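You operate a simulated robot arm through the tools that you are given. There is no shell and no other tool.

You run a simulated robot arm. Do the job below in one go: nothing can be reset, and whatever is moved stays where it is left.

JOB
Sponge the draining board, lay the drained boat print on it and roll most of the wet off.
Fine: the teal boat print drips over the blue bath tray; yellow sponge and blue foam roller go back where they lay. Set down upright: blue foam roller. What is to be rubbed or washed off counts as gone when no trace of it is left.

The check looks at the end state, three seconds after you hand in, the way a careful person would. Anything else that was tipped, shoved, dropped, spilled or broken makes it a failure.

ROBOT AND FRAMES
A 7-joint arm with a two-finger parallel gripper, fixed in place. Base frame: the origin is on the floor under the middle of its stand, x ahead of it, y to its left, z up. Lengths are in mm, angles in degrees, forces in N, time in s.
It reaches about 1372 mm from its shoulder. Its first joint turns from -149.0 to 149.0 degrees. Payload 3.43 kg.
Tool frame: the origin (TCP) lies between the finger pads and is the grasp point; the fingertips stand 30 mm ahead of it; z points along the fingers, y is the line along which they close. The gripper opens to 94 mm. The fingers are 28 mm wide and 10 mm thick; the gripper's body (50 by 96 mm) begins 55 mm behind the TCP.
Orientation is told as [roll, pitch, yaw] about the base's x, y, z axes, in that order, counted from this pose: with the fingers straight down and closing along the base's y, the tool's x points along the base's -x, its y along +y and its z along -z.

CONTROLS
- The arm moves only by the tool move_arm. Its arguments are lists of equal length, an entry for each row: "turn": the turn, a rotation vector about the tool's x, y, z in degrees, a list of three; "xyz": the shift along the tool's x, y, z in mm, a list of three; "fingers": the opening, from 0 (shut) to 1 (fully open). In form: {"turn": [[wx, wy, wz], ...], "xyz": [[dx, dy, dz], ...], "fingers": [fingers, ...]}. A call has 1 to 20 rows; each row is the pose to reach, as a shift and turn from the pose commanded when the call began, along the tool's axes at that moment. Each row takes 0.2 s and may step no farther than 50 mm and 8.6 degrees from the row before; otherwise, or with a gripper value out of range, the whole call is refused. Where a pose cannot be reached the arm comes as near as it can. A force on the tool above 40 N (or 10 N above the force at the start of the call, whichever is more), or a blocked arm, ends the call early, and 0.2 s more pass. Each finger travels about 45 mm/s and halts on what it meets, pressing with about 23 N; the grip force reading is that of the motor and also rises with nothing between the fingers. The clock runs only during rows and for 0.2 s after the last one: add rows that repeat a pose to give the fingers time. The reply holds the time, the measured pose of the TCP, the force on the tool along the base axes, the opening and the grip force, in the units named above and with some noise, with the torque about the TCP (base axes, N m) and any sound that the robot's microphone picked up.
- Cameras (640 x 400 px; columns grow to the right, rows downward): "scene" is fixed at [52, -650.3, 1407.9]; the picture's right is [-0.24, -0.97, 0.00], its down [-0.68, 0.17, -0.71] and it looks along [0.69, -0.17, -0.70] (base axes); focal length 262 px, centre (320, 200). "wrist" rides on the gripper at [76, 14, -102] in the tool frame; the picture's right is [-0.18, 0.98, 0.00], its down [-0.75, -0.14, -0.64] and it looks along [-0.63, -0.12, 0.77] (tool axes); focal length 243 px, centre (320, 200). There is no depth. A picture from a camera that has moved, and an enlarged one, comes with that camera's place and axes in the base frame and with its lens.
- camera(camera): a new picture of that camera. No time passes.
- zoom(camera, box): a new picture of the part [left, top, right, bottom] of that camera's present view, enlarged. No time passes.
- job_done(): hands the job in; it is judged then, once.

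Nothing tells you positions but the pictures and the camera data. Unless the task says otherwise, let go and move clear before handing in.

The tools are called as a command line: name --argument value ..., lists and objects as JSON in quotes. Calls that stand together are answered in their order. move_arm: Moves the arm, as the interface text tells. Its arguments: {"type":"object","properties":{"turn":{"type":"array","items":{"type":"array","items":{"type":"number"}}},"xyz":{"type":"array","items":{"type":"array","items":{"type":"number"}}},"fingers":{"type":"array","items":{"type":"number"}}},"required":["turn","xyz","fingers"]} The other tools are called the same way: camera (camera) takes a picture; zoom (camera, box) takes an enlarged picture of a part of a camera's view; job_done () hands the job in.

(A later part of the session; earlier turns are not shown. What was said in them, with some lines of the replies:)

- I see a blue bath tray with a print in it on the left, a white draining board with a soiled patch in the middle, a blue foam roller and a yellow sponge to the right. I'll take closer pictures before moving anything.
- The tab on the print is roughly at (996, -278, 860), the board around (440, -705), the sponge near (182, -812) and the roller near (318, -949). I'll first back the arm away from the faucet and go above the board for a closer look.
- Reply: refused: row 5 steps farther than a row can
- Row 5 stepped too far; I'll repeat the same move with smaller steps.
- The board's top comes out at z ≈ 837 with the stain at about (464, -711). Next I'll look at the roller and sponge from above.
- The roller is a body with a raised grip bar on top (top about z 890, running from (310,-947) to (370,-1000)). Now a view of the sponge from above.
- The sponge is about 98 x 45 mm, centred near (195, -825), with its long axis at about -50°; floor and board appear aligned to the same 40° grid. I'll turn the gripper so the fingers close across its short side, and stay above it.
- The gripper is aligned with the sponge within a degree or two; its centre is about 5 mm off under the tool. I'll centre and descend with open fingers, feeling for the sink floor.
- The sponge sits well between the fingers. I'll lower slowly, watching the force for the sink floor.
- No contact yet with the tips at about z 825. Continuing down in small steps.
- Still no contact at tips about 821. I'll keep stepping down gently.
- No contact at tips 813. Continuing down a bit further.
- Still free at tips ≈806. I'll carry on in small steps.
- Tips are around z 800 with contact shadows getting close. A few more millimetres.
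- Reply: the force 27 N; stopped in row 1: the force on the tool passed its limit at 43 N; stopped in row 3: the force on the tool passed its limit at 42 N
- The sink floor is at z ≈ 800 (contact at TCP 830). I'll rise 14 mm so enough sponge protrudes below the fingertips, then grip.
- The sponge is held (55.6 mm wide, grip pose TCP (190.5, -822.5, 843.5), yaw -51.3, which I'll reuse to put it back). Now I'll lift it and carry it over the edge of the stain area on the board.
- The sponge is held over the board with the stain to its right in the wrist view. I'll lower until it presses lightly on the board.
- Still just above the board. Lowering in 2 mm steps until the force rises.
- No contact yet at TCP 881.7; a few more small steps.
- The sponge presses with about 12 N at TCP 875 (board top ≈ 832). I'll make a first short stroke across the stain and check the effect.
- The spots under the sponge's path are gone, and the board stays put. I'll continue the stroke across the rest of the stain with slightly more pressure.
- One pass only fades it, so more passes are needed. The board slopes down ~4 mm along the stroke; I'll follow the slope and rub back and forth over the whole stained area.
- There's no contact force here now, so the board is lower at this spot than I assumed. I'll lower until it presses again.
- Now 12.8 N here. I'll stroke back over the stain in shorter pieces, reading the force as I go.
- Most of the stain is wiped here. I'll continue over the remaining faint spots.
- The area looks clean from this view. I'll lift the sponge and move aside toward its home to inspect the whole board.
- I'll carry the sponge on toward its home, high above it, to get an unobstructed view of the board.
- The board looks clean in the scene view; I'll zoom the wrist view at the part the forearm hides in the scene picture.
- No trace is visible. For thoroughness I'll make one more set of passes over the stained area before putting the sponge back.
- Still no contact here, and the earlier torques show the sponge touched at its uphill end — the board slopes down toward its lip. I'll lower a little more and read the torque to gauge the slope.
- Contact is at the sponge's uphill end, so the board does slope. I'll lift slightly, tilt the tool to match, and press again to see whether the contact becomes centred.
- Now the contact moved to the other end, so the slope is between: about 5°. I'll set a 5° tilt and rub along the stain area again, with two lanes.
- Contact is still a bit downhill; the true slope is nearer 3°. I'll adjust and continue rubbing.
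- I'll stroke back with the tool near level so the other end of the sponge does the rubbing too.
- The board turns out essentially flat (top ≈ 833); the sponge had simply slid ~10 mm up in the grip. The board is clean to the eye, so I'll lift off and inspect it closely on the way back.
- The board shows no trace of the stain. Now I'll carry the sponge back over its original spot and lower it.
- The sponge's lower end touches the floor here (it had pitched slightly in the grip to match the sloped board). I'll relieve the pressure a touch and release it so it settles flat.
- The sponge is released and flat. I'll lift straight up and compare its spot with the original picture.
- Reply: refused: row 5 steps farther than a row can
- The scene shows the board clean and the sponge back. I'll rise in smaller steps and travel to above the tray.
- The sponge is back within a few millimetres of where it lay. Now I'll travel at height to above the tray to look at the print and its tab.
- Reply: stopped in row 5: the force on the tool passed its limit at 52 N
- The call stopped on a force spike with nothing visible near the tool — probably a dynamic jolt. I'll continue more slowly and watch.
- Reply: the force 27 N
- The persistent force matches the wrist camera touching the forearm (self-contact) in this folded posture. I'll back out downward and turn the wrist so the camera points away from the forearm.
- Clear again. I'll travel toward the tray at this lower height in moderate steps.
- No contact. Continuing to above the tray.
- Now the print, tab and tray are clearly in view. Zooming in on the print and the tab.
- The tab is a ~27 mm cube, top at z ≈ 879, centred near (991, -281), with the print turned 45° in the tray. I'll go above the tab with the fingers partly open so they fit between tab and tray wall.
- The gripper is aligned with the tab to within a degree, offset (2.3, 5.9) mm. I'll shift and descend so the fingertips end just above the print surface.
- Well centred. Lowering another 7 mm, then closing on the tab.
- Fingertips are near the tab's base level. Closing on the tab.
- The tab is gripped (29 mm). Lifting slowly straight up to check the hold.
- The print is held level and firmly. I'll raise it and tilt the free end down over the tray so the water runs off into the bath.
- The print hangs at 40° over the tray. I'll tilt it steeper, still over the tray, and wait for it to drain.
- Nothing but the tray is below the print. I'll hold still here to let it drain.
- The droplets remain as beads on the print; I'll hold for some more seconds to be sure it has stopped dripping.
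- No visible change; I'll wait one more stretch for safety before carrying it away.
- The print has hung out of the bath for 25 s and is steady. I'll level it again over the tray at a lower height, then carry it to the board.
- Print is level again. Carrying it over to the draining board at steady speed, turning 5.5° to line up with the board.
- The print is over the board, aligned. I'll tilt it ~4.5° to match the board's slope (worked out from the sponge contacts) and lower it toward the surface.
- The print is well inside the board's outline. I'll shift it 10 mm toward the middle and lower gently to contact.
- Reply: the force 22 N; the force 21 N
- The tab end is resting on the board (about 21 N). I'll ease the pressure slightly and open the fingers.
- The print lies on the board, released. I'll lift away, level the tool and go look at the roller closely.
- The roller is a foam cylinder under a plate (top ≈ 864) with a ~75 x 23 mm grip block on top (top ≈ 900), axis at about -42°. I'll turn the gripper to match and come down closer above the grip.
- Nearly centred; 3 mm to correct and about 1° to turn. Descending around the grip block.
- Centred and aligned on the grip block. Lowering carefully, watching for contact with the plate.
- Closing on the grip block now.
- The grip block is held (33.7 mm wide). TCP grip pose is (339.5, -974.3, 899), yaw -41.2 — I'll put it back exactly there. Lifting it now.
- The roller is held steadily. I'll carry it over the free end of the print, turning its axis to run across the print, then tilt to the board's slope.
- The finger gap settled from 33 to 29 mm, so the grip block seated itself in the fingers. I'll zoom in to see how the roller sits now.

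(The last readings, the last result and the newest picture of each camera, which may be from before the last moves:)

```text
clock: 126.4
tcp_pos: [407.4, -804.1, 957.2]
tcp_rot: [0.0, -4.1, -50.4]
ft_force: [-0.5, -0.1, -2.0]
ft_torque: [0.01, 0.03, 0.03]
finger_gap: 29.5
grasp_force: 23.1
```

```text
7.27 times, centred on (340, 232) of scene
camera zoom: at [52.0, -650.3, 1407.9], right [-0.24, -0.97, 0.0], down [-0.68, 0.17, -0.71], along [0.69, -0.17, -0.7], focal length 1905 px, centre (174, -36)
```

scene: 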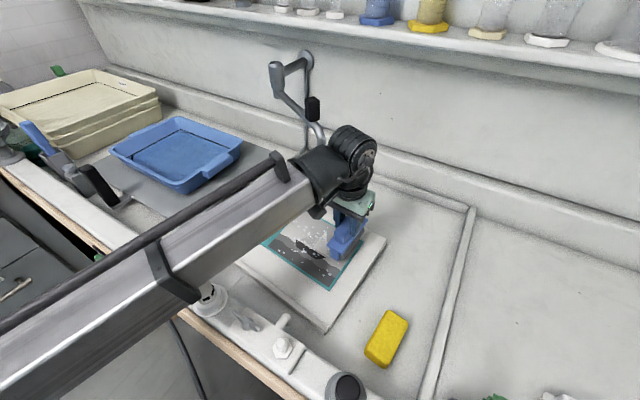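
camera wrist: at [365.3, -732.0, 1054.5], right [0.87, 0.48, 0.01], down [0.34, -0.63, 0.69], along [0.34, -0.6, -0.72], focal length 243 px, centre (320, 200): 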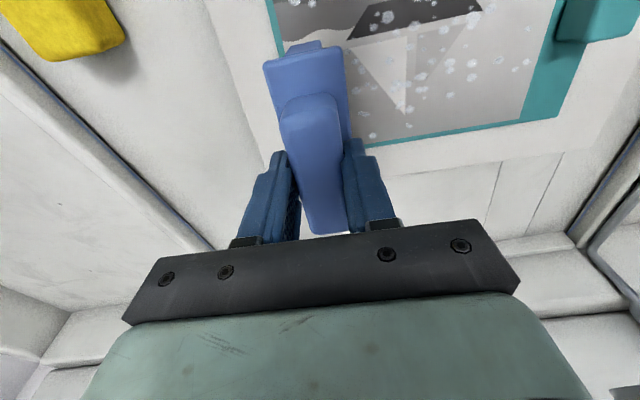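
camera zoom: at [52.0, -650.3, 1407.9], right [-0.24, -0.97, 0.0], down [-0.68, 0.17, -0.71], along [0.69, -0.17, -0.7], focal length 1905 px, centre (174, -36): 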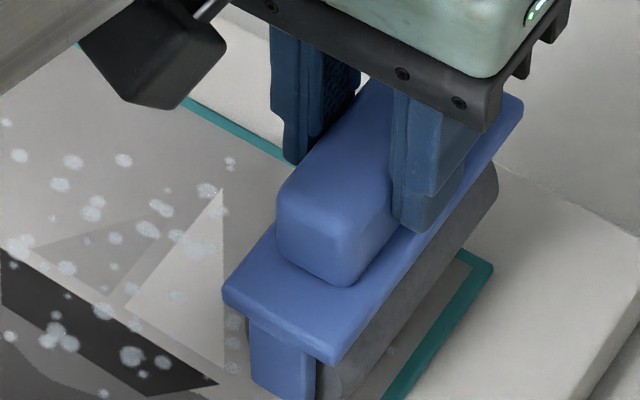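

The roller is aligned across the print's free end. Lowering it gently onto the print.

move_arm --turn '[[0, 0, 0], [0, 0, 0], [0, 0, 0], [0, 0, 0]]' --xyz '[[0, 0, 5], [0, 0, 10], [0, 0, 13], [0, 0, 13]]' --fingers '[0, 0, 0, 0]'

move_arm --turn '[[0, 0, 0], [0, 0, 0], [0, 0, 0]]' --xyz '[[0, 0, 2], [0, 0, 4], [0, 0, 4]]' --fingers '[0, 0, 0]'

zoom --camera "scene" --box '[310, 205, 370, 260]'

```text
clock: 127.4
tcp_pos: [406.9, -804.4, 945.0]
tcp_rot: [-0.1, -4.1, -50.3]
ft_force: [0.1, 0.2, -0.7]
ft_torque: [0.0, 0.01, -0.01]
finger_gap: 29.4
grasp_force: 23.1
```

```text
clock: 128.2
tcp_pos: [407.6, -806.5, 941.0]
tcp_rot: [0.0, -4.1, -50.5]
ft_force: [0.6, 0.4, -1.8]
ft_torque: [-0.01, -0.03, -0.02]
finger_gap: 29.3
grasp_force: 22.9
```

```text
7.27 times, centred on (340, 232) of scene
camera zoom: at [52.0, -650.3, 1407.9], right [-0.24, -0.97, 0.0], down [-0.68, 0.17, -0.71], along [0.69, -0.17, -0.7], focal length 1905 px, centre (174, -36)
```

zoom: 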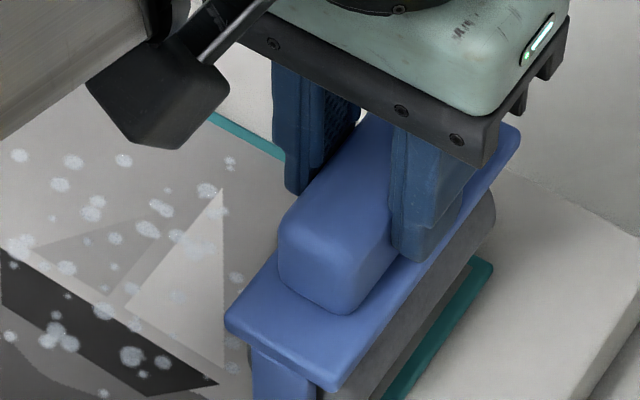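

move_arm --turn '[[0, 0, 0], [0, 0, 0], [0, 0, 0]]' --xyz '[[0, 0, 1.5], [0, 0, 3], [0, 0, 3]]' --fingers '[0, 0, 0]'

```text
clock: 129.0
tcp_pos: [407.0, -805.9, 939.4]
tcp_rot: [-0.2, -4.2, -50.4]
ft_force: [0.9, -0.1, 4.6]
ft_torque: [-0.25, -0.3, -0.01]
finger_gap: 29.6
grasp_force: 23.0
```

move_arm --turn '[[0, 0, 0], [0, 0, 0], [0, 0, 0]]' --xyz '[[0, 0, 0.8], [0, 0, 1.5], [0, 0, 1.5]]' --fingers '[0, 0, 0]'

zoom --camera "scene" --box '[310, 205, 370, 260]'

```text
clock: 129.8
tcp_pos: [406.9, -804.9, 937.5]
tcp_rot: [-0.1, -4.2, -50.4]
ft_force: [-0.4, 1.5, 17.0]
ft_torque: [-0.62, -0.55, -0.01]
finger_gap: 29.1
grasp_force: 23.3
```

```text
7.27 times, centred on (340, 232) of scene
camera zoom: at [52.0, -650.3, 1407.9], right [-0.24, -0.97, 0.0], down [-0.68, 0.17, -0.71], along [0.69, -0.17, -0.7], focal length 1905 px, centre (174, -36)
```

zoom: 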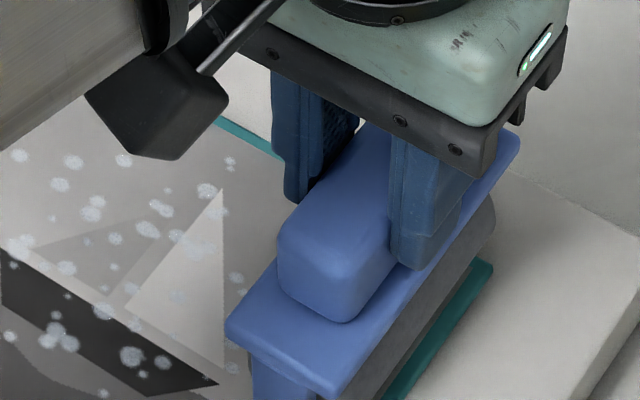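

Contact is at the uphill end of the foam, so I need a bit more tilt. Adjusting by 2°.

move_arm --turn '[[0, -1, 0], [0, -2, 0], [0, -2, 0]]' --xyz '[[0, 0, 0], [0, 0, 0], [0, 0, 0]]' --fingers '[0, 0, 0]'

```text
clock: 130.6
tcp_pos: [406.8, -804.6, 936.0]
tcp_rot: [0.0, -6.0, -50.4]
ft_force: [-3.6, 3.5, 8.2]
ft_torque: [0.51, 0.42, 0.02]
finger_gap: 29.2
grasp_force: 22.9
```

Contact is now spread along the foam at about 8 N. Rolling a first short stretch along the print.

move_arm --turn '[[0, 0, 0], [0, 0, 0], [0, 0, 0], [0, 0, 0]]' --xyz '[[0, 10, 0], [0, 20, 0], [0, 30, 0], [0, 30, 0]]' --fingers '[0, 0, 0, 0]'

zoom --camera "scene" --box '[240, 180, 400, 300]'

camera --camera "wrist"

```text
clock: 131.6
tcp_pos: [430.9, -786.1, 938.3]
tcp_rot: [-0.1, -6.2, -50.4]
ft_force: [-3.7, -2.4, 13.7]
ft_torque: [-0.16, 0.24, -0.04]
finger_gap: 29.6
grasp_force: 23.1
```

```text
3.33 times, centred on (320, 240) of scene
camera zoom: at [52.0, -650.3, 1407.9], right [-0.24, -0.97, 0.0], down [-0.68, 0.17, -0.71], along [0.69, -0.17, -0.7], focal length 873 px, centre (320, 67)
```

zoom: 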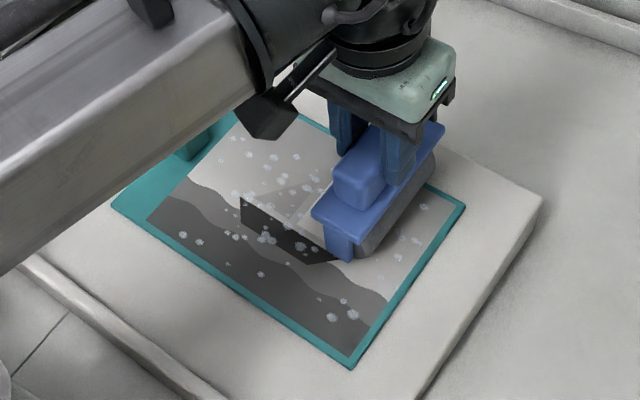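

```text
taken
camera wrist: at [386.4, -711.6, 1030.8], right [0.87, 0.48, 0.02], down [0.33, -0.61, 0.72], along [0.36, -0.62, -0.69], focal length 243 px, centre (320, 200)
```

wrist: 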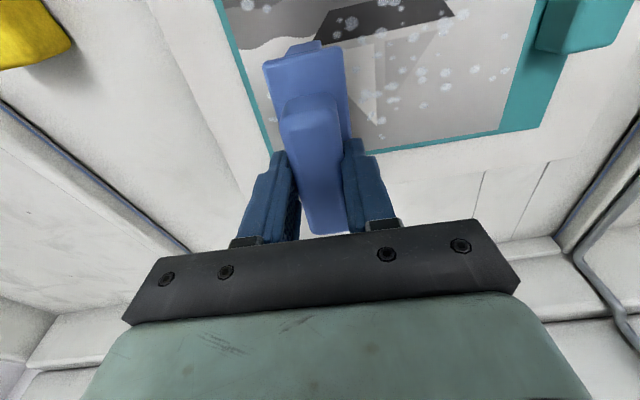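

The print stays put and the roller moves over it. I'll continue rolling along this lane toward the tab, with slightly less pressure.

move_arm --turn '[[0, 0, 0], [0, 0, 0], [0, 0, 0], [0, 0, 0], [0, 0, 0], [0, 0, 0]]' --xyz '[[0, 10, -0.4], [0, 20, -0.5], [0, 30, -0.5], [0, 40, -0.5], [0, 50, -0.5], [0, 50, -0.5]]' --fingers '[0, 0, 0, 0, 0, 0]'

zoom --camera "scene" --box '[240, 180, 400, 300]'

```text
clock: 133.0
tcp_pos: [469.4, -753.6, 937.2]
tcp_rot: [0.1, -6.1, -50.4]
ft_force: [-0.9, 0.0, -1.1]
ft_torque: [-0.02, -0.01, -0.03]
finger_gap: 29.5
grasp_force: 23.0
```

```text
3.33 times, centred on (320, 240) of scene
camera zoom: at [52.0, -650.3, 1407.9], right [-0.24, -0.97, 0.0], down [-0.68, 0.17, -0.71], along [0.69, -0.17, -0.7], focal length 873 px, centre (320, 67)
```

zoom: 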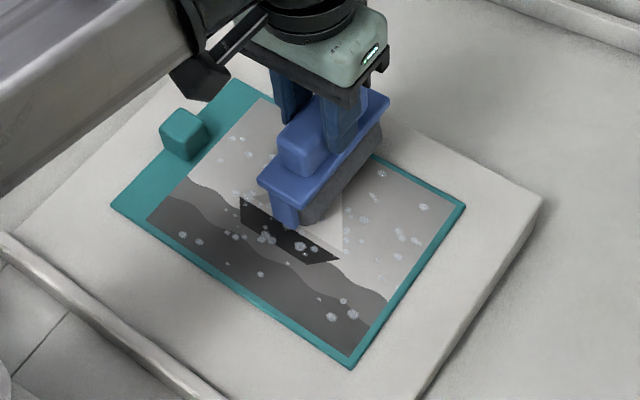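

zoom --camera "scene" --box '[310, 210, 370, 260]'

camera --camera "wrist"

```text
8.00 times, centred on (340, 235) of scene
camera zoom: at [52.0, -650.3, 1407.9], right [-0.24, -0.97, 0.0], down [-0.68, 0.17, -0.71], along [0.69, -0.17, -0.7], focal length 2096 px, centre (160, -80)
```

zoom: 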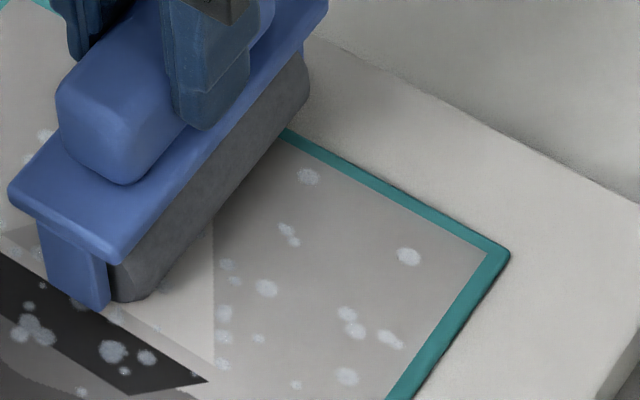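

```text
taken
camera wrist: at [425.1, -679.6, 1031.2], right [0.87, 0.48, 0.02], down [0.33, -0.62, 0.72], along [0.36, -0.62, -0.7], focal length 243 px, centre (320, 200)
```

wrist: 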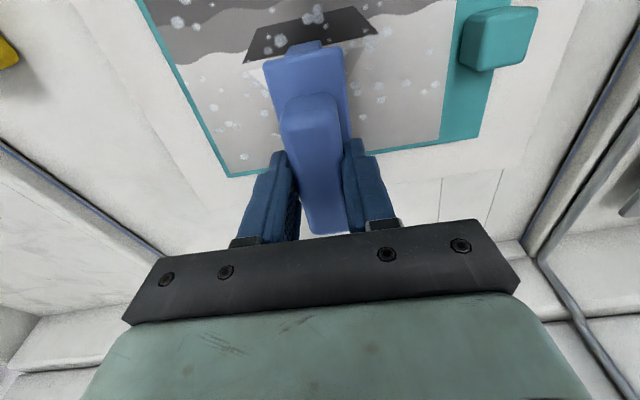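

The roller lost contact midway and the beads are only partly reduced. I'll press again here and roll back, keeping the force steady.

move_arm --turn '[[0, 0, 0], [0, 0, 0], [0, 0, 0]]' --xyz '[[0, 0, 1], [0, 0, 2], [0, 0, 2]]' --fingers '[0, 0, 0]'

```text
clock: 133.8
tcp_pos: [469.8, -752.5, 936.1]
tcp_rot: [-0.1, -6.2, -50.4]
ft_force: [-3.7, 0.7, 27.3]
ft_torque: [0.21, 0.35, 0.03]
finger_gap: 29.3
grasp_force: 23.3
```

Contact is well centred now, but 27 N is more than needed. Easing by 0.8 mm and rolling back toward the free end.

move_arm --turn '[[0, 0, 0], [0, 0, 0], [0, 0, 0], [0, 0, 0], [0, 0, 0], [0, 0, 0]]' --xyz '[[0, 0, -0.8], [0, -10, -0.8], [0, -20, -0.8], [0, -30, -0.8], [0, -40, -0.8], [0, -40, -0.8]]' --fingers '[0, 0, 0, 0, 0, 0]'

zoom --camera "scene" --box '[270, 200, 370, 280]'

camera --camera "wrist"

```text
clock: 135.2
tcp_pos: [437.2, -780.1, 937.9]
tcp_rot: [-0.2, -6.0, -50.5]
ft_force: [3.5, 5.1, 18.5]
ft_torque: [0.13, -0.51, 0.09]
finger_gap: 29.4
grasp_force: 22.9
```

```text
5.00 times, centred on (320, 240) of scene
camera zoom: at [52.0, -650.3, 1407.9], right [-0.24, -0.97, 0.0], down [-0.68, 0.17, -0.71], along [0.69, -0.17, -0.7], focal length 1310 px, centre (320, 0)
```

zoom: 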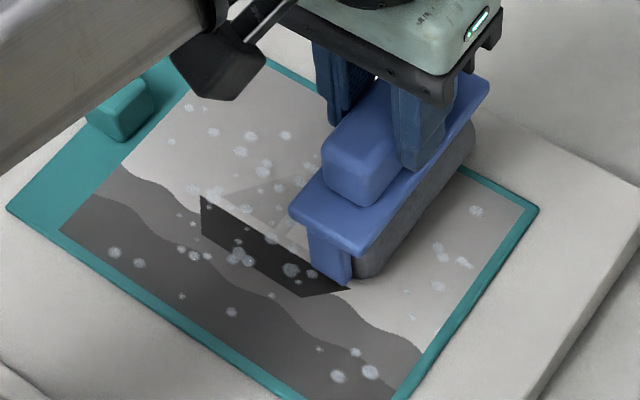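

```text
taken
camera wrist: at [393.6, -704.8, 1030.6], right [0.87, 0.49, 0.02], down [0.33, -0.61, 0.72], along [0.36, -0.62, -0.69], focal length 243 px, centre (320, 200)
```

wrist: 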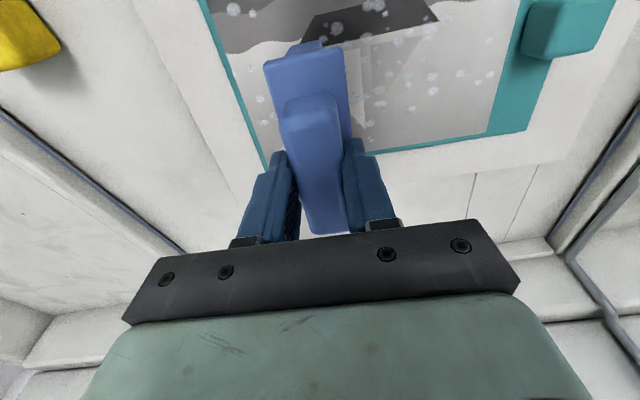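

move_arm --turn '[[0, 0, 0], [0, 0, 0], [0, 0, 0], [0, 0, 0], [0, 0, 0], [0, 0, 0]]' --xyz '[[0, -10, -0.3], [0, -20, -0.3], [0, -30, -0.3], [0, -40, -0.3], [0, -48, -0.3], [0, -48, -0.3]]' --fingers '[0, 0, 0, 0, 0, 0]'

zoom --camera "wrist" --box '[200, 0, 600, 160]'

zoom --camera "scene" --box '[270, 200, 370, 280]'

```text
clock: 136.6
tcp_pos: [402.2, -811.7, 936.9]
tcp_rot: [-0.1, -6.2, -50.4]
ft_force: [0.0, 2.2, 8.8]
ft_torque: [-0.04, -0.28, 0.05]
finger_gap: 29.5
grasp_force: 23.1
```

```text
1.60 times, centred on (400, 80) of wrist
camera zoom: at [357.1, -736.3, 1030.9], right [0.87, 0.48, 0.02], down [0.33, -0.61, 0.72], along [0.36, -0.62, -0.69], focal length 388 px, centre (192, 392)
```

zoom: 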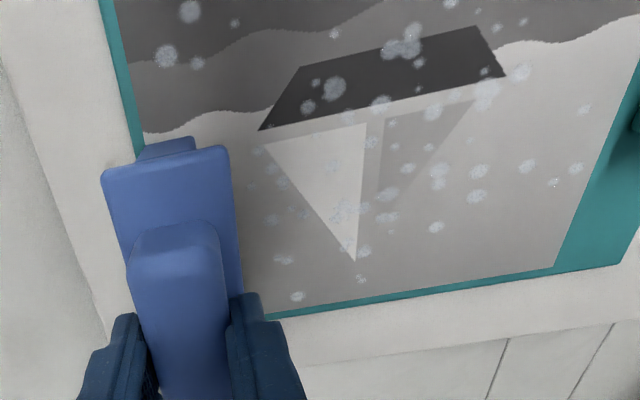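

```text
5.00 times, centred on (320, 240) of scene
camera zoom: at [52.0, -650.3, 1407.9], right [-0.24, -0.97, 0.0], down [-0.68, 0.17, -0.71], along [0.69, -0.17, -0.7], focal length 1310 px, centre (320, 0)
```

zoom: 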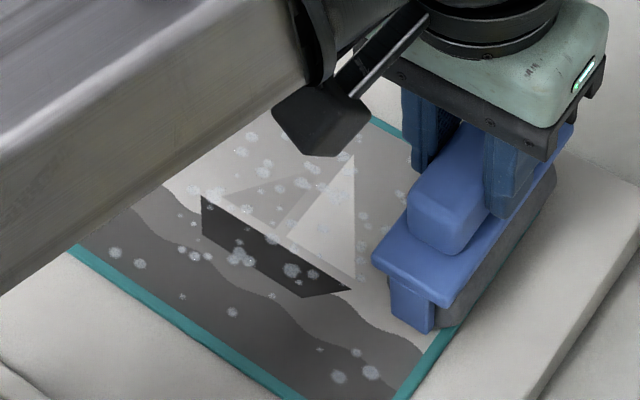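

Each pass thins the beads, so this needs repeated passes. I'll roll the whole lane toward the tab now.

move_arm --turn '[[0, 0, 0], [0, 0, 0], [0, 0, 0], [0, 0, 0], [0, 0, 0], [0, 0, 0], [0, 0, 0], [0, 0, 0], [0, 0, 0], [0, 0, 0], [0, 0, 0], [0, 0, 0], [0, 0, 0]]' --xyz '[[0, 12, 0.3], [0, 24, 0.3], [0, 36, 0.3], [0, 48, 0.3], [0, 60, 0.3], [0, 72, 0.3], [0, 84, 0.3], [0, 96, 0.3], [0, 108, 0.3], [0, 120, 0.3], [0, 132, 0.3], [0, 145, 0.3], [0, 145, 0.3]]' --fingers '[0, 0, 0, 0, 0, 0, 0, 0, 0, 0, 0, 0, 0]'

zoom --camera "scene" --box '[250, 190, 370, 290]'

camera --camera "wrist"

```text
clock: 139.4
tcp_pos: [512.9, -717.2, 938.0]
tcp_rot: [-0.2, -6.1, -50.4]
ft_force: [-4.3, -0.2, 16.6]
ft_torque: [-0.28, 0.18, -0.05]
finger_gap: 29.5
grasp_force: 23.1
```

```text
4.00 times, centred on (310, 240) of scene
camera zoom: at [52.0, -650.3, 1407.9], right [-0.24, -0.97, 0.0], down [-0.68, 0.17, -0.71], along [0.69, -0.17, -0.7], focal length 1048 px, centre (360, 40)
```

zoom: 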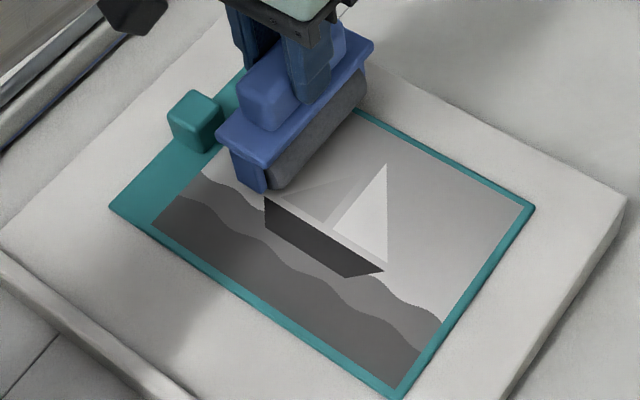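

```text
taken
camera wrist: at [469.1, -642.7, 1030.7], right [0.87, 0.48, 0.02], down [0.33, -0.61, 0.72], along [0.36, -0.62, -0.69], focal length 243 px, centre (320, 200)
```

wrist: 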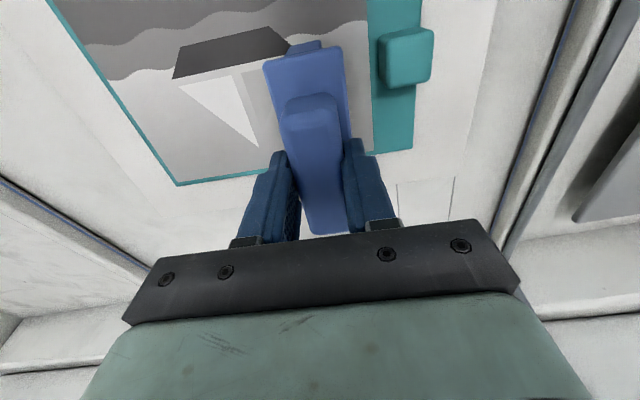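

The beads have all disappeared after this pass. I'll still roll the other lane so the whole print is covered; first a check zoom.

zoom --camera "scene" --box '[270, 220, 350, 290]'

zoom --camera "wrist" --box '[50, 0, 300, 190]'

```text
5.71 times, centred on (310, 255) of scene
camera zoom: at [52.0, -650.3, 1407.9], right [-0.24, -0.97, 0.0], down [-0.68, 0.17, -0.71], along [0.69, -0.17, -0.7], focal length 1497 px, centre (377, -114)
```

zoom: 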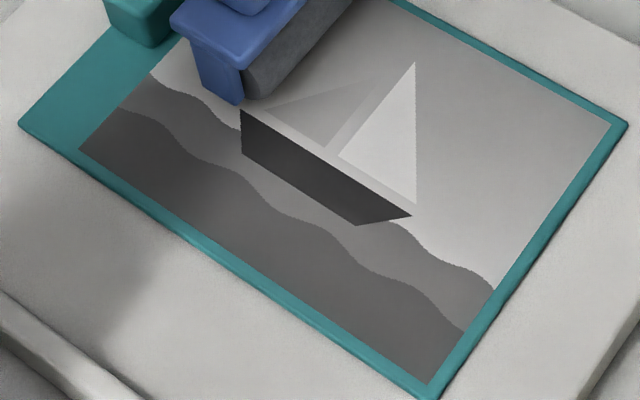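

```text
2.11 times, centred on (175, 95) of wrist
camera zoom: at [469.1, -642.7, 1030.7], right [0.87, 0.48, 0.02], down [0.33, -0.61, 0.72], along [0.36, -0.62, -0.69], focal length 511 px, centre (625, 421)
```

zoom: 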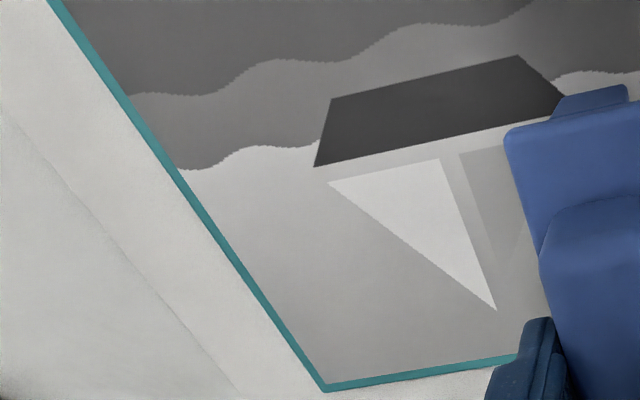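

No beads remain visible. For even coverage I'll lift the roller a little, shift to the second lane on the lip side, and roll that too.

move_arm --turn '[[0, 0, 0], [0, 0, 0], [0, 0, 0], [0, 0, 0], [0, 0, 0], [0, 0, 0]]' --xyz '[[0, -3, -8], [0, -5, -14], [22, -5, -14], [45, -5, -14], [45, -5, -6], [45, -5, -6]]' --fingers '[0, 0, 0, 0, 0, 0]'

move_arm --turn '[[0, 0, 0], [0, 0, 0], [0, 0, 0]]' --xyz '[[0, 0, 2], [0, 0, 4], [0, 0, 4]]' --fingers '[0, 0, 0]'

zoom --camera "scene" --box '[250, 190, 370, 290]'

```text
clock: 140.8
tcp_pos: [480.3, -687.4, 937.7]
tcp_rot: [-0.1, -6.1, -50.4]
ft_force: [0.0, -1.1, -1.9]
ft_torque: [0.01, -0.02, 0.0]
finger_gap: 29.4
grasp_force: 23.5
```

```text
clock: 141.6
tcp_pos: [480.2, -687.0, 934.0]
tcp_rot: [-0.1, -6.2, -50.5]
ft_force: [-0.6, -0.2, -1.5]
ft_torque: [-0.01, 0.03, -0.02]
finger_gap: 29.5
grasp_force: 23.3
```

```text
4.00 times, centred on (310, 240) of scene
camera zoom: at [52.0, -650.3, 1407.9], right [-0.24, -0.97, 0.0], down [-0.68, 0.17, -0.71], along [0.69, -0.17, -0.7], focal length 1048 px, centre (360, 40)
```

zoom: 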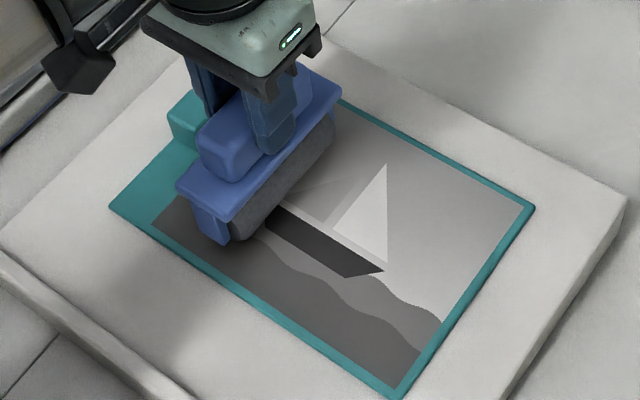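

move_arm --turn '[[0, 0, 0], [0, 0, 0], [0, 0, 0]]' --xyz '[[0, 0, 0.8], [0, 0, 1.6], [0, 0, 1.6]]' --fingers '[0, 0, 0]'

```text
clock: 142.4
tcp_pos: [479.9, -687.0, 932.7]
tcp_rot: [-0.1, -6.1, -50.3]
ft_force: [0.1, 0.0, -0.4]
ft_torque: [-0.04, -0.09, 0.01]
finger_gap: 29.6
grasp_force: 22.5
```

move_arm --turn '[[0, 0, 0], [0, 0, 0], [0, 0, 0]]' --xyz '[[0, 0, 0.6], [0, 0, 1.2], [0, 0, 1.2]]' --fingers '[0, 0, 0]'

```text
clock: 143.2
tcp_pos: [480.7, -686.1, 933.1]
tcp_rot: [-0.1, -6.2, -50.4]
ft_force: [-2.8, 2.8, 20.9]
ft_torque: [-0.11, -0.05, -0.03]
finger_gap: 29.6
grasp_force: 22.9
```

Good centred contact. Easing slightly and rolling this lane to the free end and back.

move_arm --turn '[[0, 0, 0], [0, 0, 0], [0, 0, 0], [0, 0, 0], [0, 0, 0], [0, 0, 0], [0, 0, 0], [0, 0, 0], [0, 0, 0], [0, 0, 0], [0, 0, 0], [0, 0, 0], [0, 0, 0]]' --xyz '[[0, -10, -0.4], [0, -22, -0.4], [0, -34, -0.4], [0, -46, -0.4], [0, -58, -0.4], [0, -70, -0.4], [0, -82, -0.4], [0, -94, -0.4], [0, -106, -0.4], [0, -118, -0.4], [0, -130, -0.4], [0, -138, -0.4], [0, -138, -0.4]]' --fingers '[0, 0, 0, 0, 0, 0, 0, 0, 0, 0, 0, 0, 0]'

zoom --camera "scene" --box '[250, 190, 370, 290]'

```text
clock: 146.0
tcp_pos: [374.0, -776.0, 932.9]
tcp_rot: [0.0, -6.2, -50.3]
ft_force: [0.8, 1.5, 3.4]
ft_torque: [-0.04, -0.16, 0.08]
finger_gap: 29.1
grasp_force: 22.8
```

```text
4.00 times, centred on (310, 240) of scene
camera zoom: at [52.0, -650.3, 1407.9], right [-0.24, -0.97, 0.0], down [-0.68, 0.17, -0.71], along [0.69, -0.17, -0.7], focal length 1048 px, centre (360, 40)
```

zoom: 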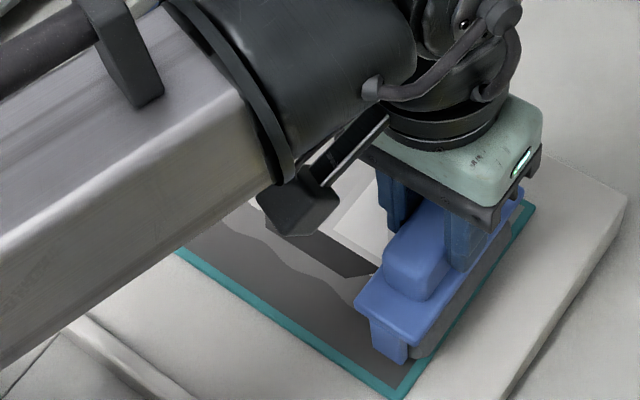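

move_arm --turn '[[0, 0, 0], [0, 0, 0], [0, 0, 0], [0, 0, 0], [0, 0, 0], [0, 0, 0], [0, 0, 0], [0, 0, 0], [0, 0, 0], [0, 0, 0], [0, 0, 0], [0, 0, 0]]' --xyz '[[0, 10, 0.5], [0, 22, 0.5], [0, 34, 0.4], [0, 46, 0.4], [0, 58, 0.3], [0, 70, 0.3], [0, 82, 0.3], [0, 94, 0.2], [0, 106, 0.2], [0, 118, 0.2], [0, 130, 0.2], [0, 130, 0.2]]' --fingers '[0, 0, 0, 0, 0, 0, 0, 0, 0, 0, 0, 0]'

zoom --camera "scene" --box '[230, 180, 390, 300]'

```text
clock: 148.6
tcp_pos: [473.8, -691.1, 931.8]
tcp_rot: [0.0, -6.2, -50.4]
ft_force: [-5.2, -0.7, 18.6]
ft_torque: [-0.27, -0.04, -0.02]
finger_gap: 29.4
grasp_force: 23.5
```

```text
3.33 times, centred on (310, 240) of scene
camera zoom: at [52.0, -650.3, 1407.9], right [-0.24, -0.97, 0.0], down [-0.68, 0.17, -0.71], along [0.69, -0.17, -0.7], focal length 873 px, centre (353, 67)
```

zoom: 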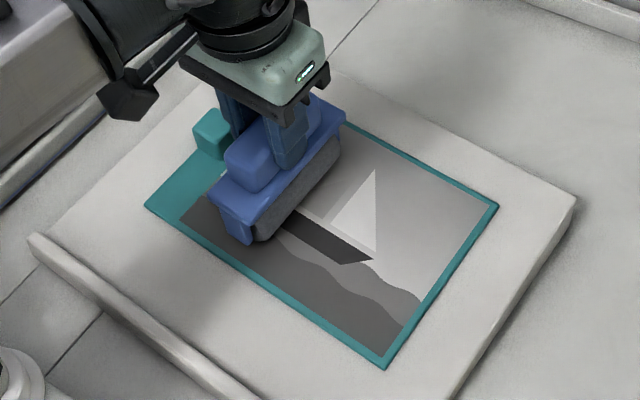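

Both lanes are rolled; the print hasn't moved. Lifting the roller, levelling the tool and heading back over the roller's original spot.

move_arm --turn '[[0, 0, 0], [0, 0, 0], [0, 3, 0], [0, 6.1, 0], [0, 6.1, 0]]' --xyz '[[0, -2, -10], [0, -5, -30], [0, -5, -50], [0, -5, -60], [0, -5, -60]]' --fingers '[0, 0, 0, 0, 0]'

zoom --camera "scene" --box '[230, 180, 390, 300]'

zoom --camera "wrist" --box '[200, 20, 440, 240]'

```text
clock: 149.8
tcp_pos: [467.8, -691.6, 991.9]
tcp_rot: [-0.1, 0.1, -50.4]
ft_force: [-0.7, -0.6, -0.9]
ft_torque: [-0.03, -0.01, 0.02]
finger_gap: 29.5
grasp_force: 23.3
```

```text
3.33 times, centred on (310, 240) of scene
camera zoom: at [52.0, -650.3, 1407.9], right [-0.24, -0.97, 0.0], down [-0.68, 0.17, -0.71], along [0.69, -0.17, -0.7], focal length 873 px, centre (353, 67)
```

zoom: 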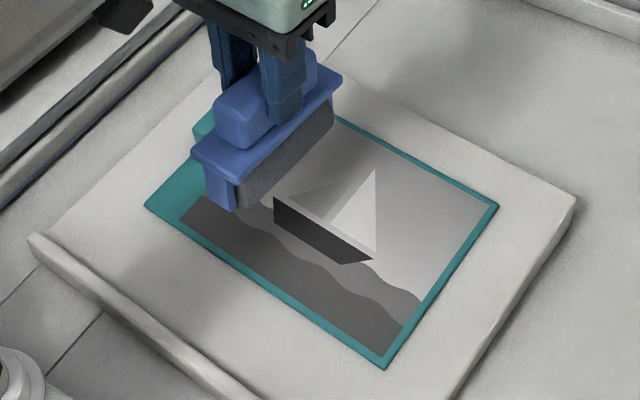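

```text
1.82 times, centred on (320, 130) of wrist
camera zoom: at [429.9, -624.0, 1093.4], right [0.88, 0.48, 0.0], down [0.37, -0.67, 0.64], along [0.31, -0.56, -0.77], focal length 441 px, centre (320, 327)
```

zoom: 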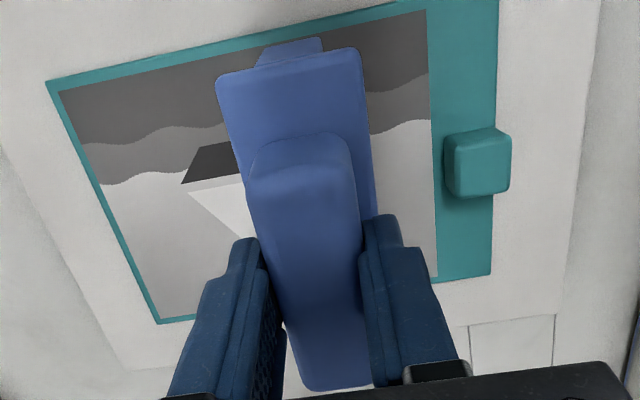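

The print is dry-looking and in place; the roller sits in the grip as when I took it. Carrying it back over its original spot.

move_arm --turn '[[0, 0, -1], [0, 0, -2], [0, 0, -3], [0, 0, -4], [0, 0, -5.5], [0, 0, -7], [0, 0, -8.2], [0, 0, -9.2], [0, 0, -9.2], [0, 0, -9.2]]' --xyz '[[-17, -34, 0], [-34, -70, 0], [-51, -105, 0], [-68, -140, 0], [-85, -175, 0], [-102, -210, 0], [-119, -245, 0], [-136, -279, 0], [-136, -279, 0], [-136, -279, 0]]' --fingers '[0, 0, 0, 0, 0, 0, 0, 0, 0, 0]'

camera --camera "scene"

camera --camera "wrist"

```text
clock: 152.0
tcp_pos: [339.2, -972.6, 991.1]
tcp_rot: [-0.1, 0.0, -41.1]
ft_force: [1.1, -0.2, -0.5]
ft_torque: [0.04, 0.01, 0.01]
finger_gap: 29.6
grasp_force: 23.2
```

```text
taken
```

scene: 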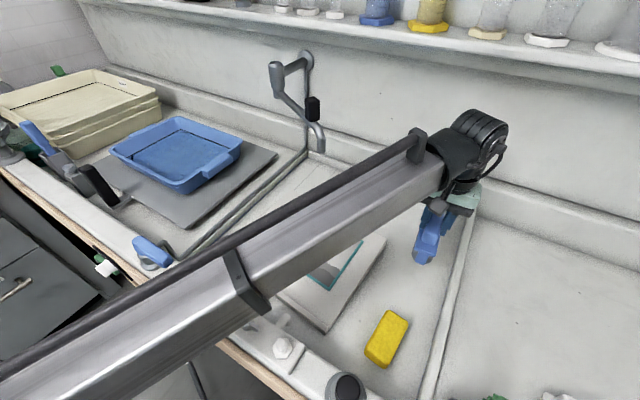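

```text
taken
camera wrist: at [291.2, -913.6, 1093.7], right [0.79, 0.62, 0.0], down [0.47, -0.6, 0.64], along [0.4, -0.51, -0.77], focal length 243 px, centre (320, 200)
```

wrist: 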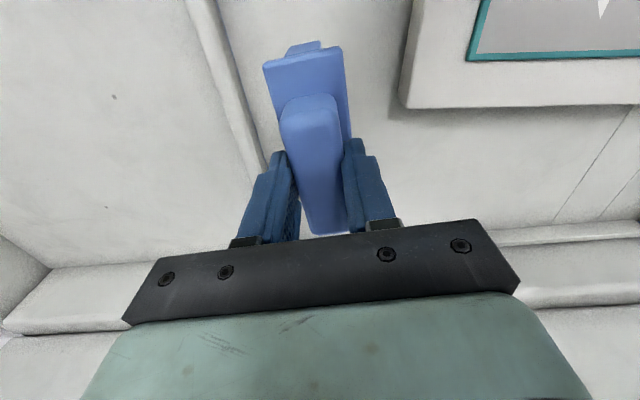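

Position matches the pick-up pose. Lowering toward the sink floor.

move_arm --turn '[[0, 0, 0], [0, 0, 0], [0, 0, 0], [0, 0, 0], [0, 0, 0]]' --xyz '[[0, -1, 30], [0, -1, 55], [0, -1, 72], [0, -1, 82], [0, -1, 82]]' --fingers '[0, 0, 0, 0, 0]'

zoom --camera "scene" --box '[390, 230, 450, 290]'

```text
clock: 153.2
tcp_pos: [337.9, -974.4, 909.7]
tcp_rot: [-0.1, 0.0, -41.2]
ft_force: [-1.0, 0.4, -1.1]
ft_torque: [0.03, 0.01, -0.05]
finger_gap: 29.4
grasp_force: 23.0
```

```text
6.67 times, centred on (420, 260) of scene
camera zoom: at [52.0, -650.3, 1407.9], right [-0.24, -0.97, 0.0], down [-0.68, 0.17, -0.71], along [0.69, -0.17, -0.7], focal length 1747 px, centre (-347, -200)
```

zoom: 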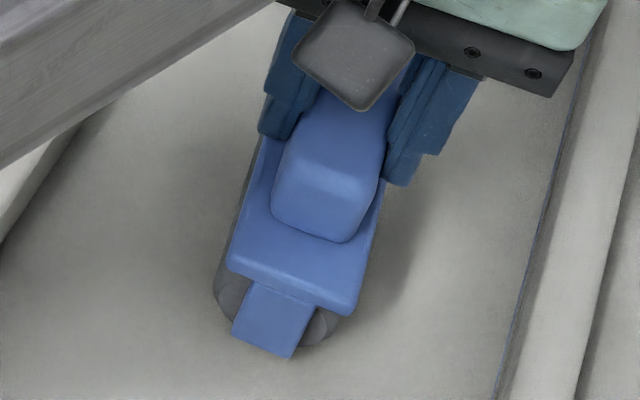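

move_arm --turn '[[0, 0, 0], [0, 0, 0], [0, 0, 0]]' --xyz '[[0, 0, 2], [0, 0, 4], [0, 0, 4]]' --fingers '[0, 0, 0]'

move_arm --turn '[[0, 0, 0], [0, 0, 0], [0, 0, 0]]' --xyz '[[0, 0, 1], [0, 0, 2], [0, 0, 2]]' --fingers '[0, 0, 0]'

```text
clock: 154.0
tcp_pos: [337.4, -973.5, 904.9]
tcp_rot: [-0.1, 0.0, -41.1]
ft_force: [0.2, -0.1, -0.9]
ft_torque: [0.02, 0.03, -0.01]
finger_gap: 29.4
grasp_force: 22.8
```

```text
clock: 154.8
tcp_pos: [337.2, -973.4, 902.3]
tcp_rot: [0.0, 0.0, -41.3]
ft_force: [0.1, -0.4, -0.8]
ft_torque: [-0.03, 0.0, 0.0]
finger_gap: 29.7
grasp_force: 24.0
```

Still free at 902. Going down by single millimetres to find the floor.

move_arm --turn '[[0, 0, 0], [0, 0, 0], [0, 0, 0]]' --xyz '[[0, 0, 0.7], [0, 0, 1.5], [0, 0, 1.5]]' --fingers '[0, 0, 0]'

```text
clock: 155.6
tcp_pos: [336.6, -973.2, 901.6]
tcp_rot: [-0.1, 0.0, -41.1]
ft_force: [0.0, -0.9, -0.9]
ft_torque: [0.0, 0.0, -0.04]
finger_gap: 29.6
grasp_force: 22.8
```

move_arm --turn '[[0, 0, 0], [0, 0, 0], [0, 0, 0]]' --xyz '[[0, 0, 0.7], [0, 0, 1.5], [0, 0, 1.5]]' --fingers '[0, 0, 0]'

```text
clock: 156.4
tcp_pos: [337.9, -973.2, 901.4]
tcp_rot: [-0.1, 0.0, -41.2]
ft_force: [0.6, 0.2, 8.3]
ft_torque: [0.52, 0.26, -0.08]
finger_gap: 29.6
grasp_force: 23.2
```

The roller touches at one end first, so it sits slightly pitched in the grip. I'll level it by a small tilt and settle it flat before releasing.

move_arm --turn '[[0, 1, 0], [0, 2, 0], [0, 2, 0]]' --xyz '[[0, 0, -0.5], [0, 0, -0.5], [0, 0, -0.5]]' --fingers '[0, 0, 0]'

move_arm --turn '[[0, 0, 0], [0, 0, 0], [0, 0, 0]]' --xyz '[[0, 0, 0.7], [0, 0, 1.5], [0, 0, 1.5]]' --fingers '[0, 0, 0]'

```text
clock: 157.2
tcp_pos: [336.8, -974.1, 900.4]
tcp_rot: [0.0, 2.1, -41.3]
ft_force: [1.5, -2.3, 7.5]
ft_torque: [-0.55, -0.6, -0.08]
finger_gap: 29.7
grasp_force: 23.0
```

```text
clock: 158.0
tcp_pos: [336.0, -972.1, 901.1]
tcp_rot: [-0.1, 2.0, -41.2]
ft_force: [-0.2, -3.9, 18.8]
ft_torque: [-0.21, -0.01, -0.06]
finger_gap: 29.8
grasp_force: 23.2
```

Now it rests flat and centred on the floor. Easing the pressure and opening the fingers evenly.

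move_arm --turn '[[0, 0, 0], [0, 0, 0]]' --xyz '[[0, 0, -0.8], [0, 0, -0.8]]' --fingers '[0, 0]'

move_arm --turn '[[0, 0, 0], [0, 0, 0], [0, 0, 0], [0, 0, 0], [0, 0, 0], [0, 0, 0], [0, 0, 0]]' --xyz '[[0, 0, 0], [0, 0, 0], [0, 0, 0], [0, 0, 0], [0, 0, 0], [0, 0, 0], [0, 0, 0]]' --fingers '[0.32, 0.35, 0.4, 0.48, 0.58, 0.7, 0.7]'

camera --camera "wrist"

zoom --camera "scene" --box '[390, 230, 450, 290]'

```text
clock: 158.6
tcp_pos: [336.6, -973.9, 900.2]
tcp_rot: [-0.1, 1.9, -41.4]
ft_force: [-1.1, -3.9, 16.9]
ft_torque: [-0.34, -0.07, -0.03]
finger_gap: 29.9
grasp_force: 22.7
```

```text
clock: 160.2
tcp_pos: [337.3, -973.1, 900.7]
tcp_rot: [-0.1, 2.1, -41.3]
ft_force: [-0.6, 0.5, 0.0]
ft_torque: [0.0, 0.0, -0.01]
finger_gap: 65.9
grasp_force: 0.1
```

```text
taken
camera wrist: at [292.4, -915.9, 1005.0], right [0.79, 0.62, -0.01], down [0.49, -0.62, 0.62], along [0.38, -0.49, -0.79], focal length 243 px, centre (320, 200)
```

wrist: 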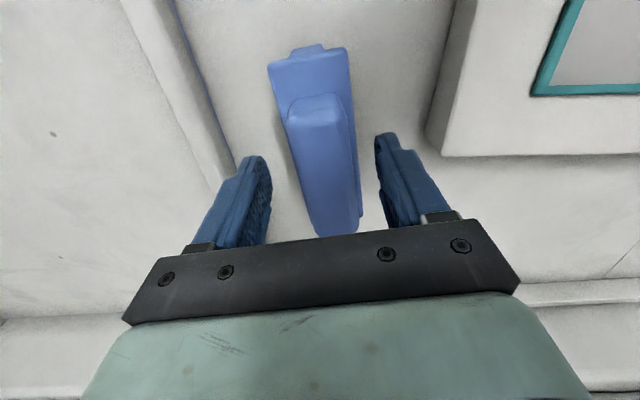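

```text
6.67 times, centred on (420, 260) of scene
camera zoom: at [52.0, -650.3, 1407.9], right [-0.24, -0.97, 0.0], down [-0.68, 0.17, -0.71], along [0.69, -0.17, -0.7], focal length 1747 px, centre (-347, -200)
```

zoom: 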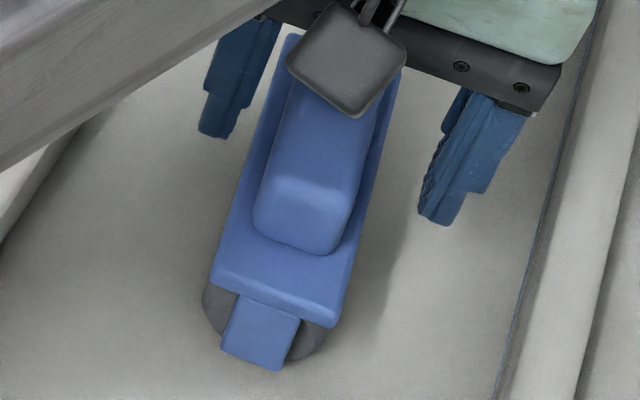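

The roller stands upright by itself, within ~3 mm of its original place. Lifting straight up and away.

move_arm --turn '[[0, 0, 0], [0, 0, 0], [0, 0, 0], [0, -2, 0], [0, -2, 0], [0, -2, 0]]' --xyz '[[0, 0, -10], [0, 0, -30], [0, 0, -60], [0, 0, -100], [0, 0, -130], [0, 0, -130]]' --fingers '[0.7, 0.7, 0.7, 0.7, 0.7, 0.7]'

camera --camera "wrist"

camera --camera "scene"

zoom --camera "scene" --box '[390, 230, 450, 290]'

```text
clock: 161.6
tcp_pos: [340.3, -974.9, 1029.9]
tcp_rot: [-0.2, 0.0, -41.2]
ft_force: [-0.1, 0.1, 0.2]
ft_torque: [0.04, 0.0, 0.0]
finger_gap: 65.9
grasp_force: 0.0
```

```text
taken
camera wrist: at [292.5, -916.2, 1132.6], right [0.79, 0.62, 0.0], down [0.47, -0.6, 0.64], along [0.4, -0.51, -0.77], focal length 243 px, centre (320, 200)
```

wrist: 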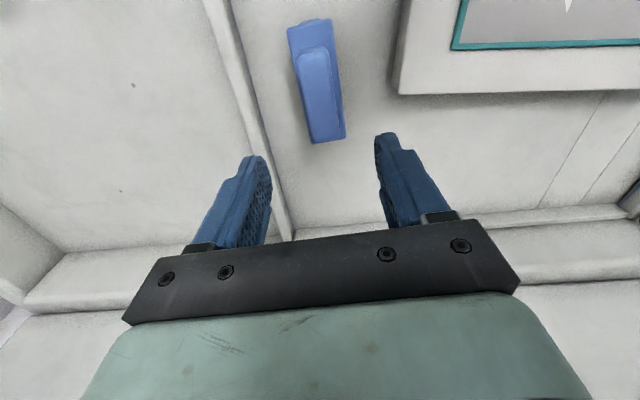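

```text
taken
```

scene: 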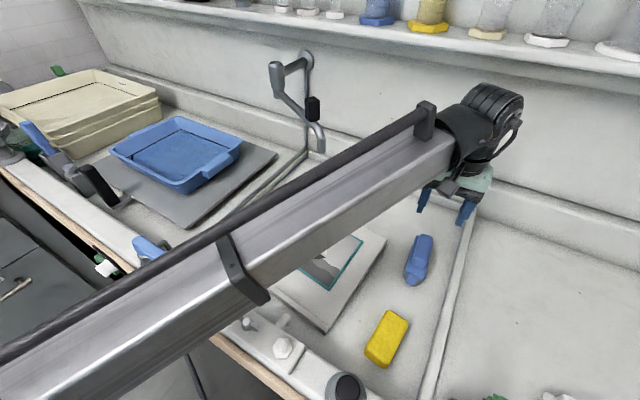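

```text
6.67 times, centred on (420, 260) of scene
camera zoom: at [52.0, -650.3, 1407.9], right [-0.24, -0.97, 0.0], down [-0.68, 0.17, -0.71], along [0.69, -0.17, -0.7], focal length 1747 px, centre (-347, -200)
```

zoom: 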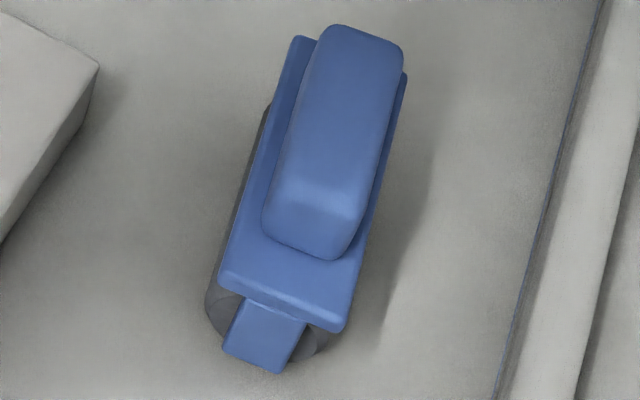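

Roller, sponge, print and board all look right. I'll move the arm aside to get an unobstructed final look at everything.

move_arm --turn '[[0, 0, 0], [0, 0, 0], [0, 0, 0], [0, 0, 0], [0, 0, 0], [0, 0, 0], [0, 0, 0], [0, 0, 0], [0, 0, 0], [0, 0, 0], [0, 0, 0], [0, 0, 0], [0, 0, 0], [0, 0, 0], [0, 0, 0], [0, 0, 0]]' --xyz '[[1, 30, -5], [2, 68, -10], [3, 106, -15], [4, 144, -20], [5, 182, -20], [6, 220, -20], [7, 258, -20], [8, 296, -20], [9, 334, -20], [10, 372, -20], [11, 410, -20], [12, 448, -20], [13, 486, -20], [14, 524, -20], [16, 560, -20], [16, 560, -20]]' --fingers '[0.7, 0.7, 0.7, 0.7, 0.7, 0.7, 0.7, 0.7, 0.7, 0.7, 0.7, 0.7, 0.7, 0.7, 0.7, 0.7]'

camera --camera "scene"

zoom --camera "scene" --box '[210, 180, 410, 340]'

zoom --camera "scene" --box '[340, 220, 480, 380]'

```text
clock: 165.0
tcp_pos: [699.9, -543.2, 1047.4]
tcp_rot: [-0.2, 0.0, -41.3]
ft_force: [-0.6, 0.1, -0.1]
ft_torque: [0.04, -0.01, 0.02]
finger_gap: 65.8
grasp_force: 0.1
```

```text
taken
```

scene: 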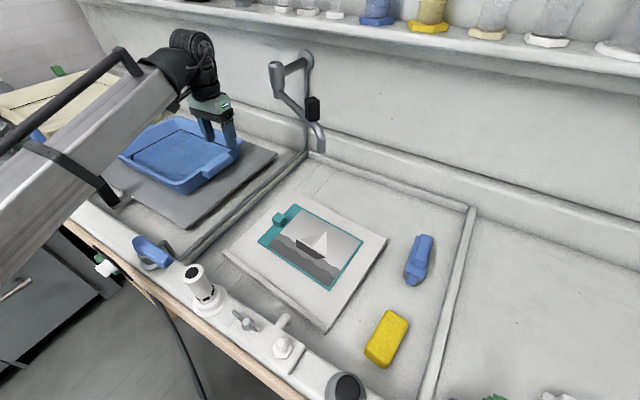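

```text
2.50 times, centred on (310, 260) of scene
camera zoom: at [52.0, -650.3, 1407.9], right [-0.24, -0.97, 0.0], down [-0.68, 0.17, -0.71], along [0.69, -0.17, -0.7], focal length 655 px, centre (345, 50)
```

zoom: 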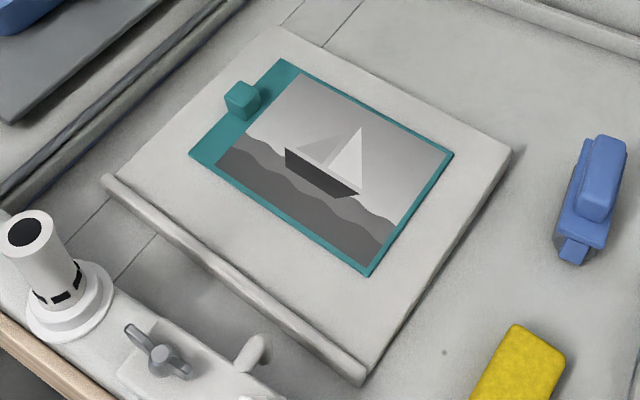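

```text
2.50 times, centred on (410, 300) of scene
camera zoom: at [52.0, -650.3, 1407.9], right [-0.24, -0.97, 0.0], down [-0.68, 0.17, -0.71], along [0.69, -0.17, -0.7], focal length 655 px, centre (95, -50)
```

zoom: 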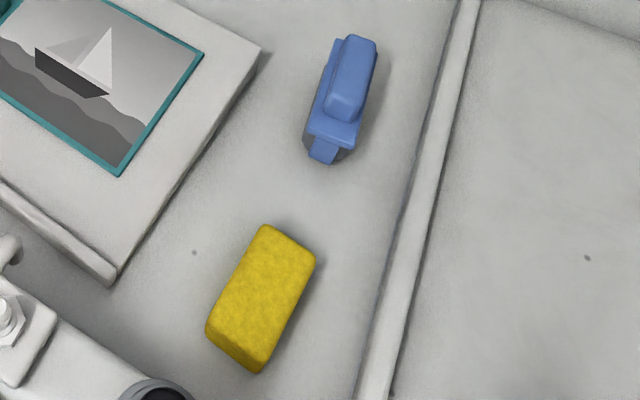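

Everything is in its place: the board is clean, the print lies flat on it with no beads visible, the sponge and upright roller are back where they lay, and the tray hasn't moved. The gripper is empty and clear, so I'm handing in.

job_done

```text
The job is handed in.
```

I finished the job and handed it in; the check hasn't reported a result.

- **Board:** I sponged it until no trace of the stain showed in either camera.
- **Print:** it hung over the blue tray for about 25 seconds. I then laid it on the board and rolled it in two lanes until no water beads were visible. I saw no drips outside the tray.
- **Sponge and roller:** both are back within a few millimetres of where they lay, and the roller is standing upright.

**Arm contact:** on the way to the tray the wrist camera bumped the robot's own forearm. The force limit stopped the move at 52 N. I backed off and took a lower path, and nothing on the counter was touched.

The gripper is empty and clear of everything.
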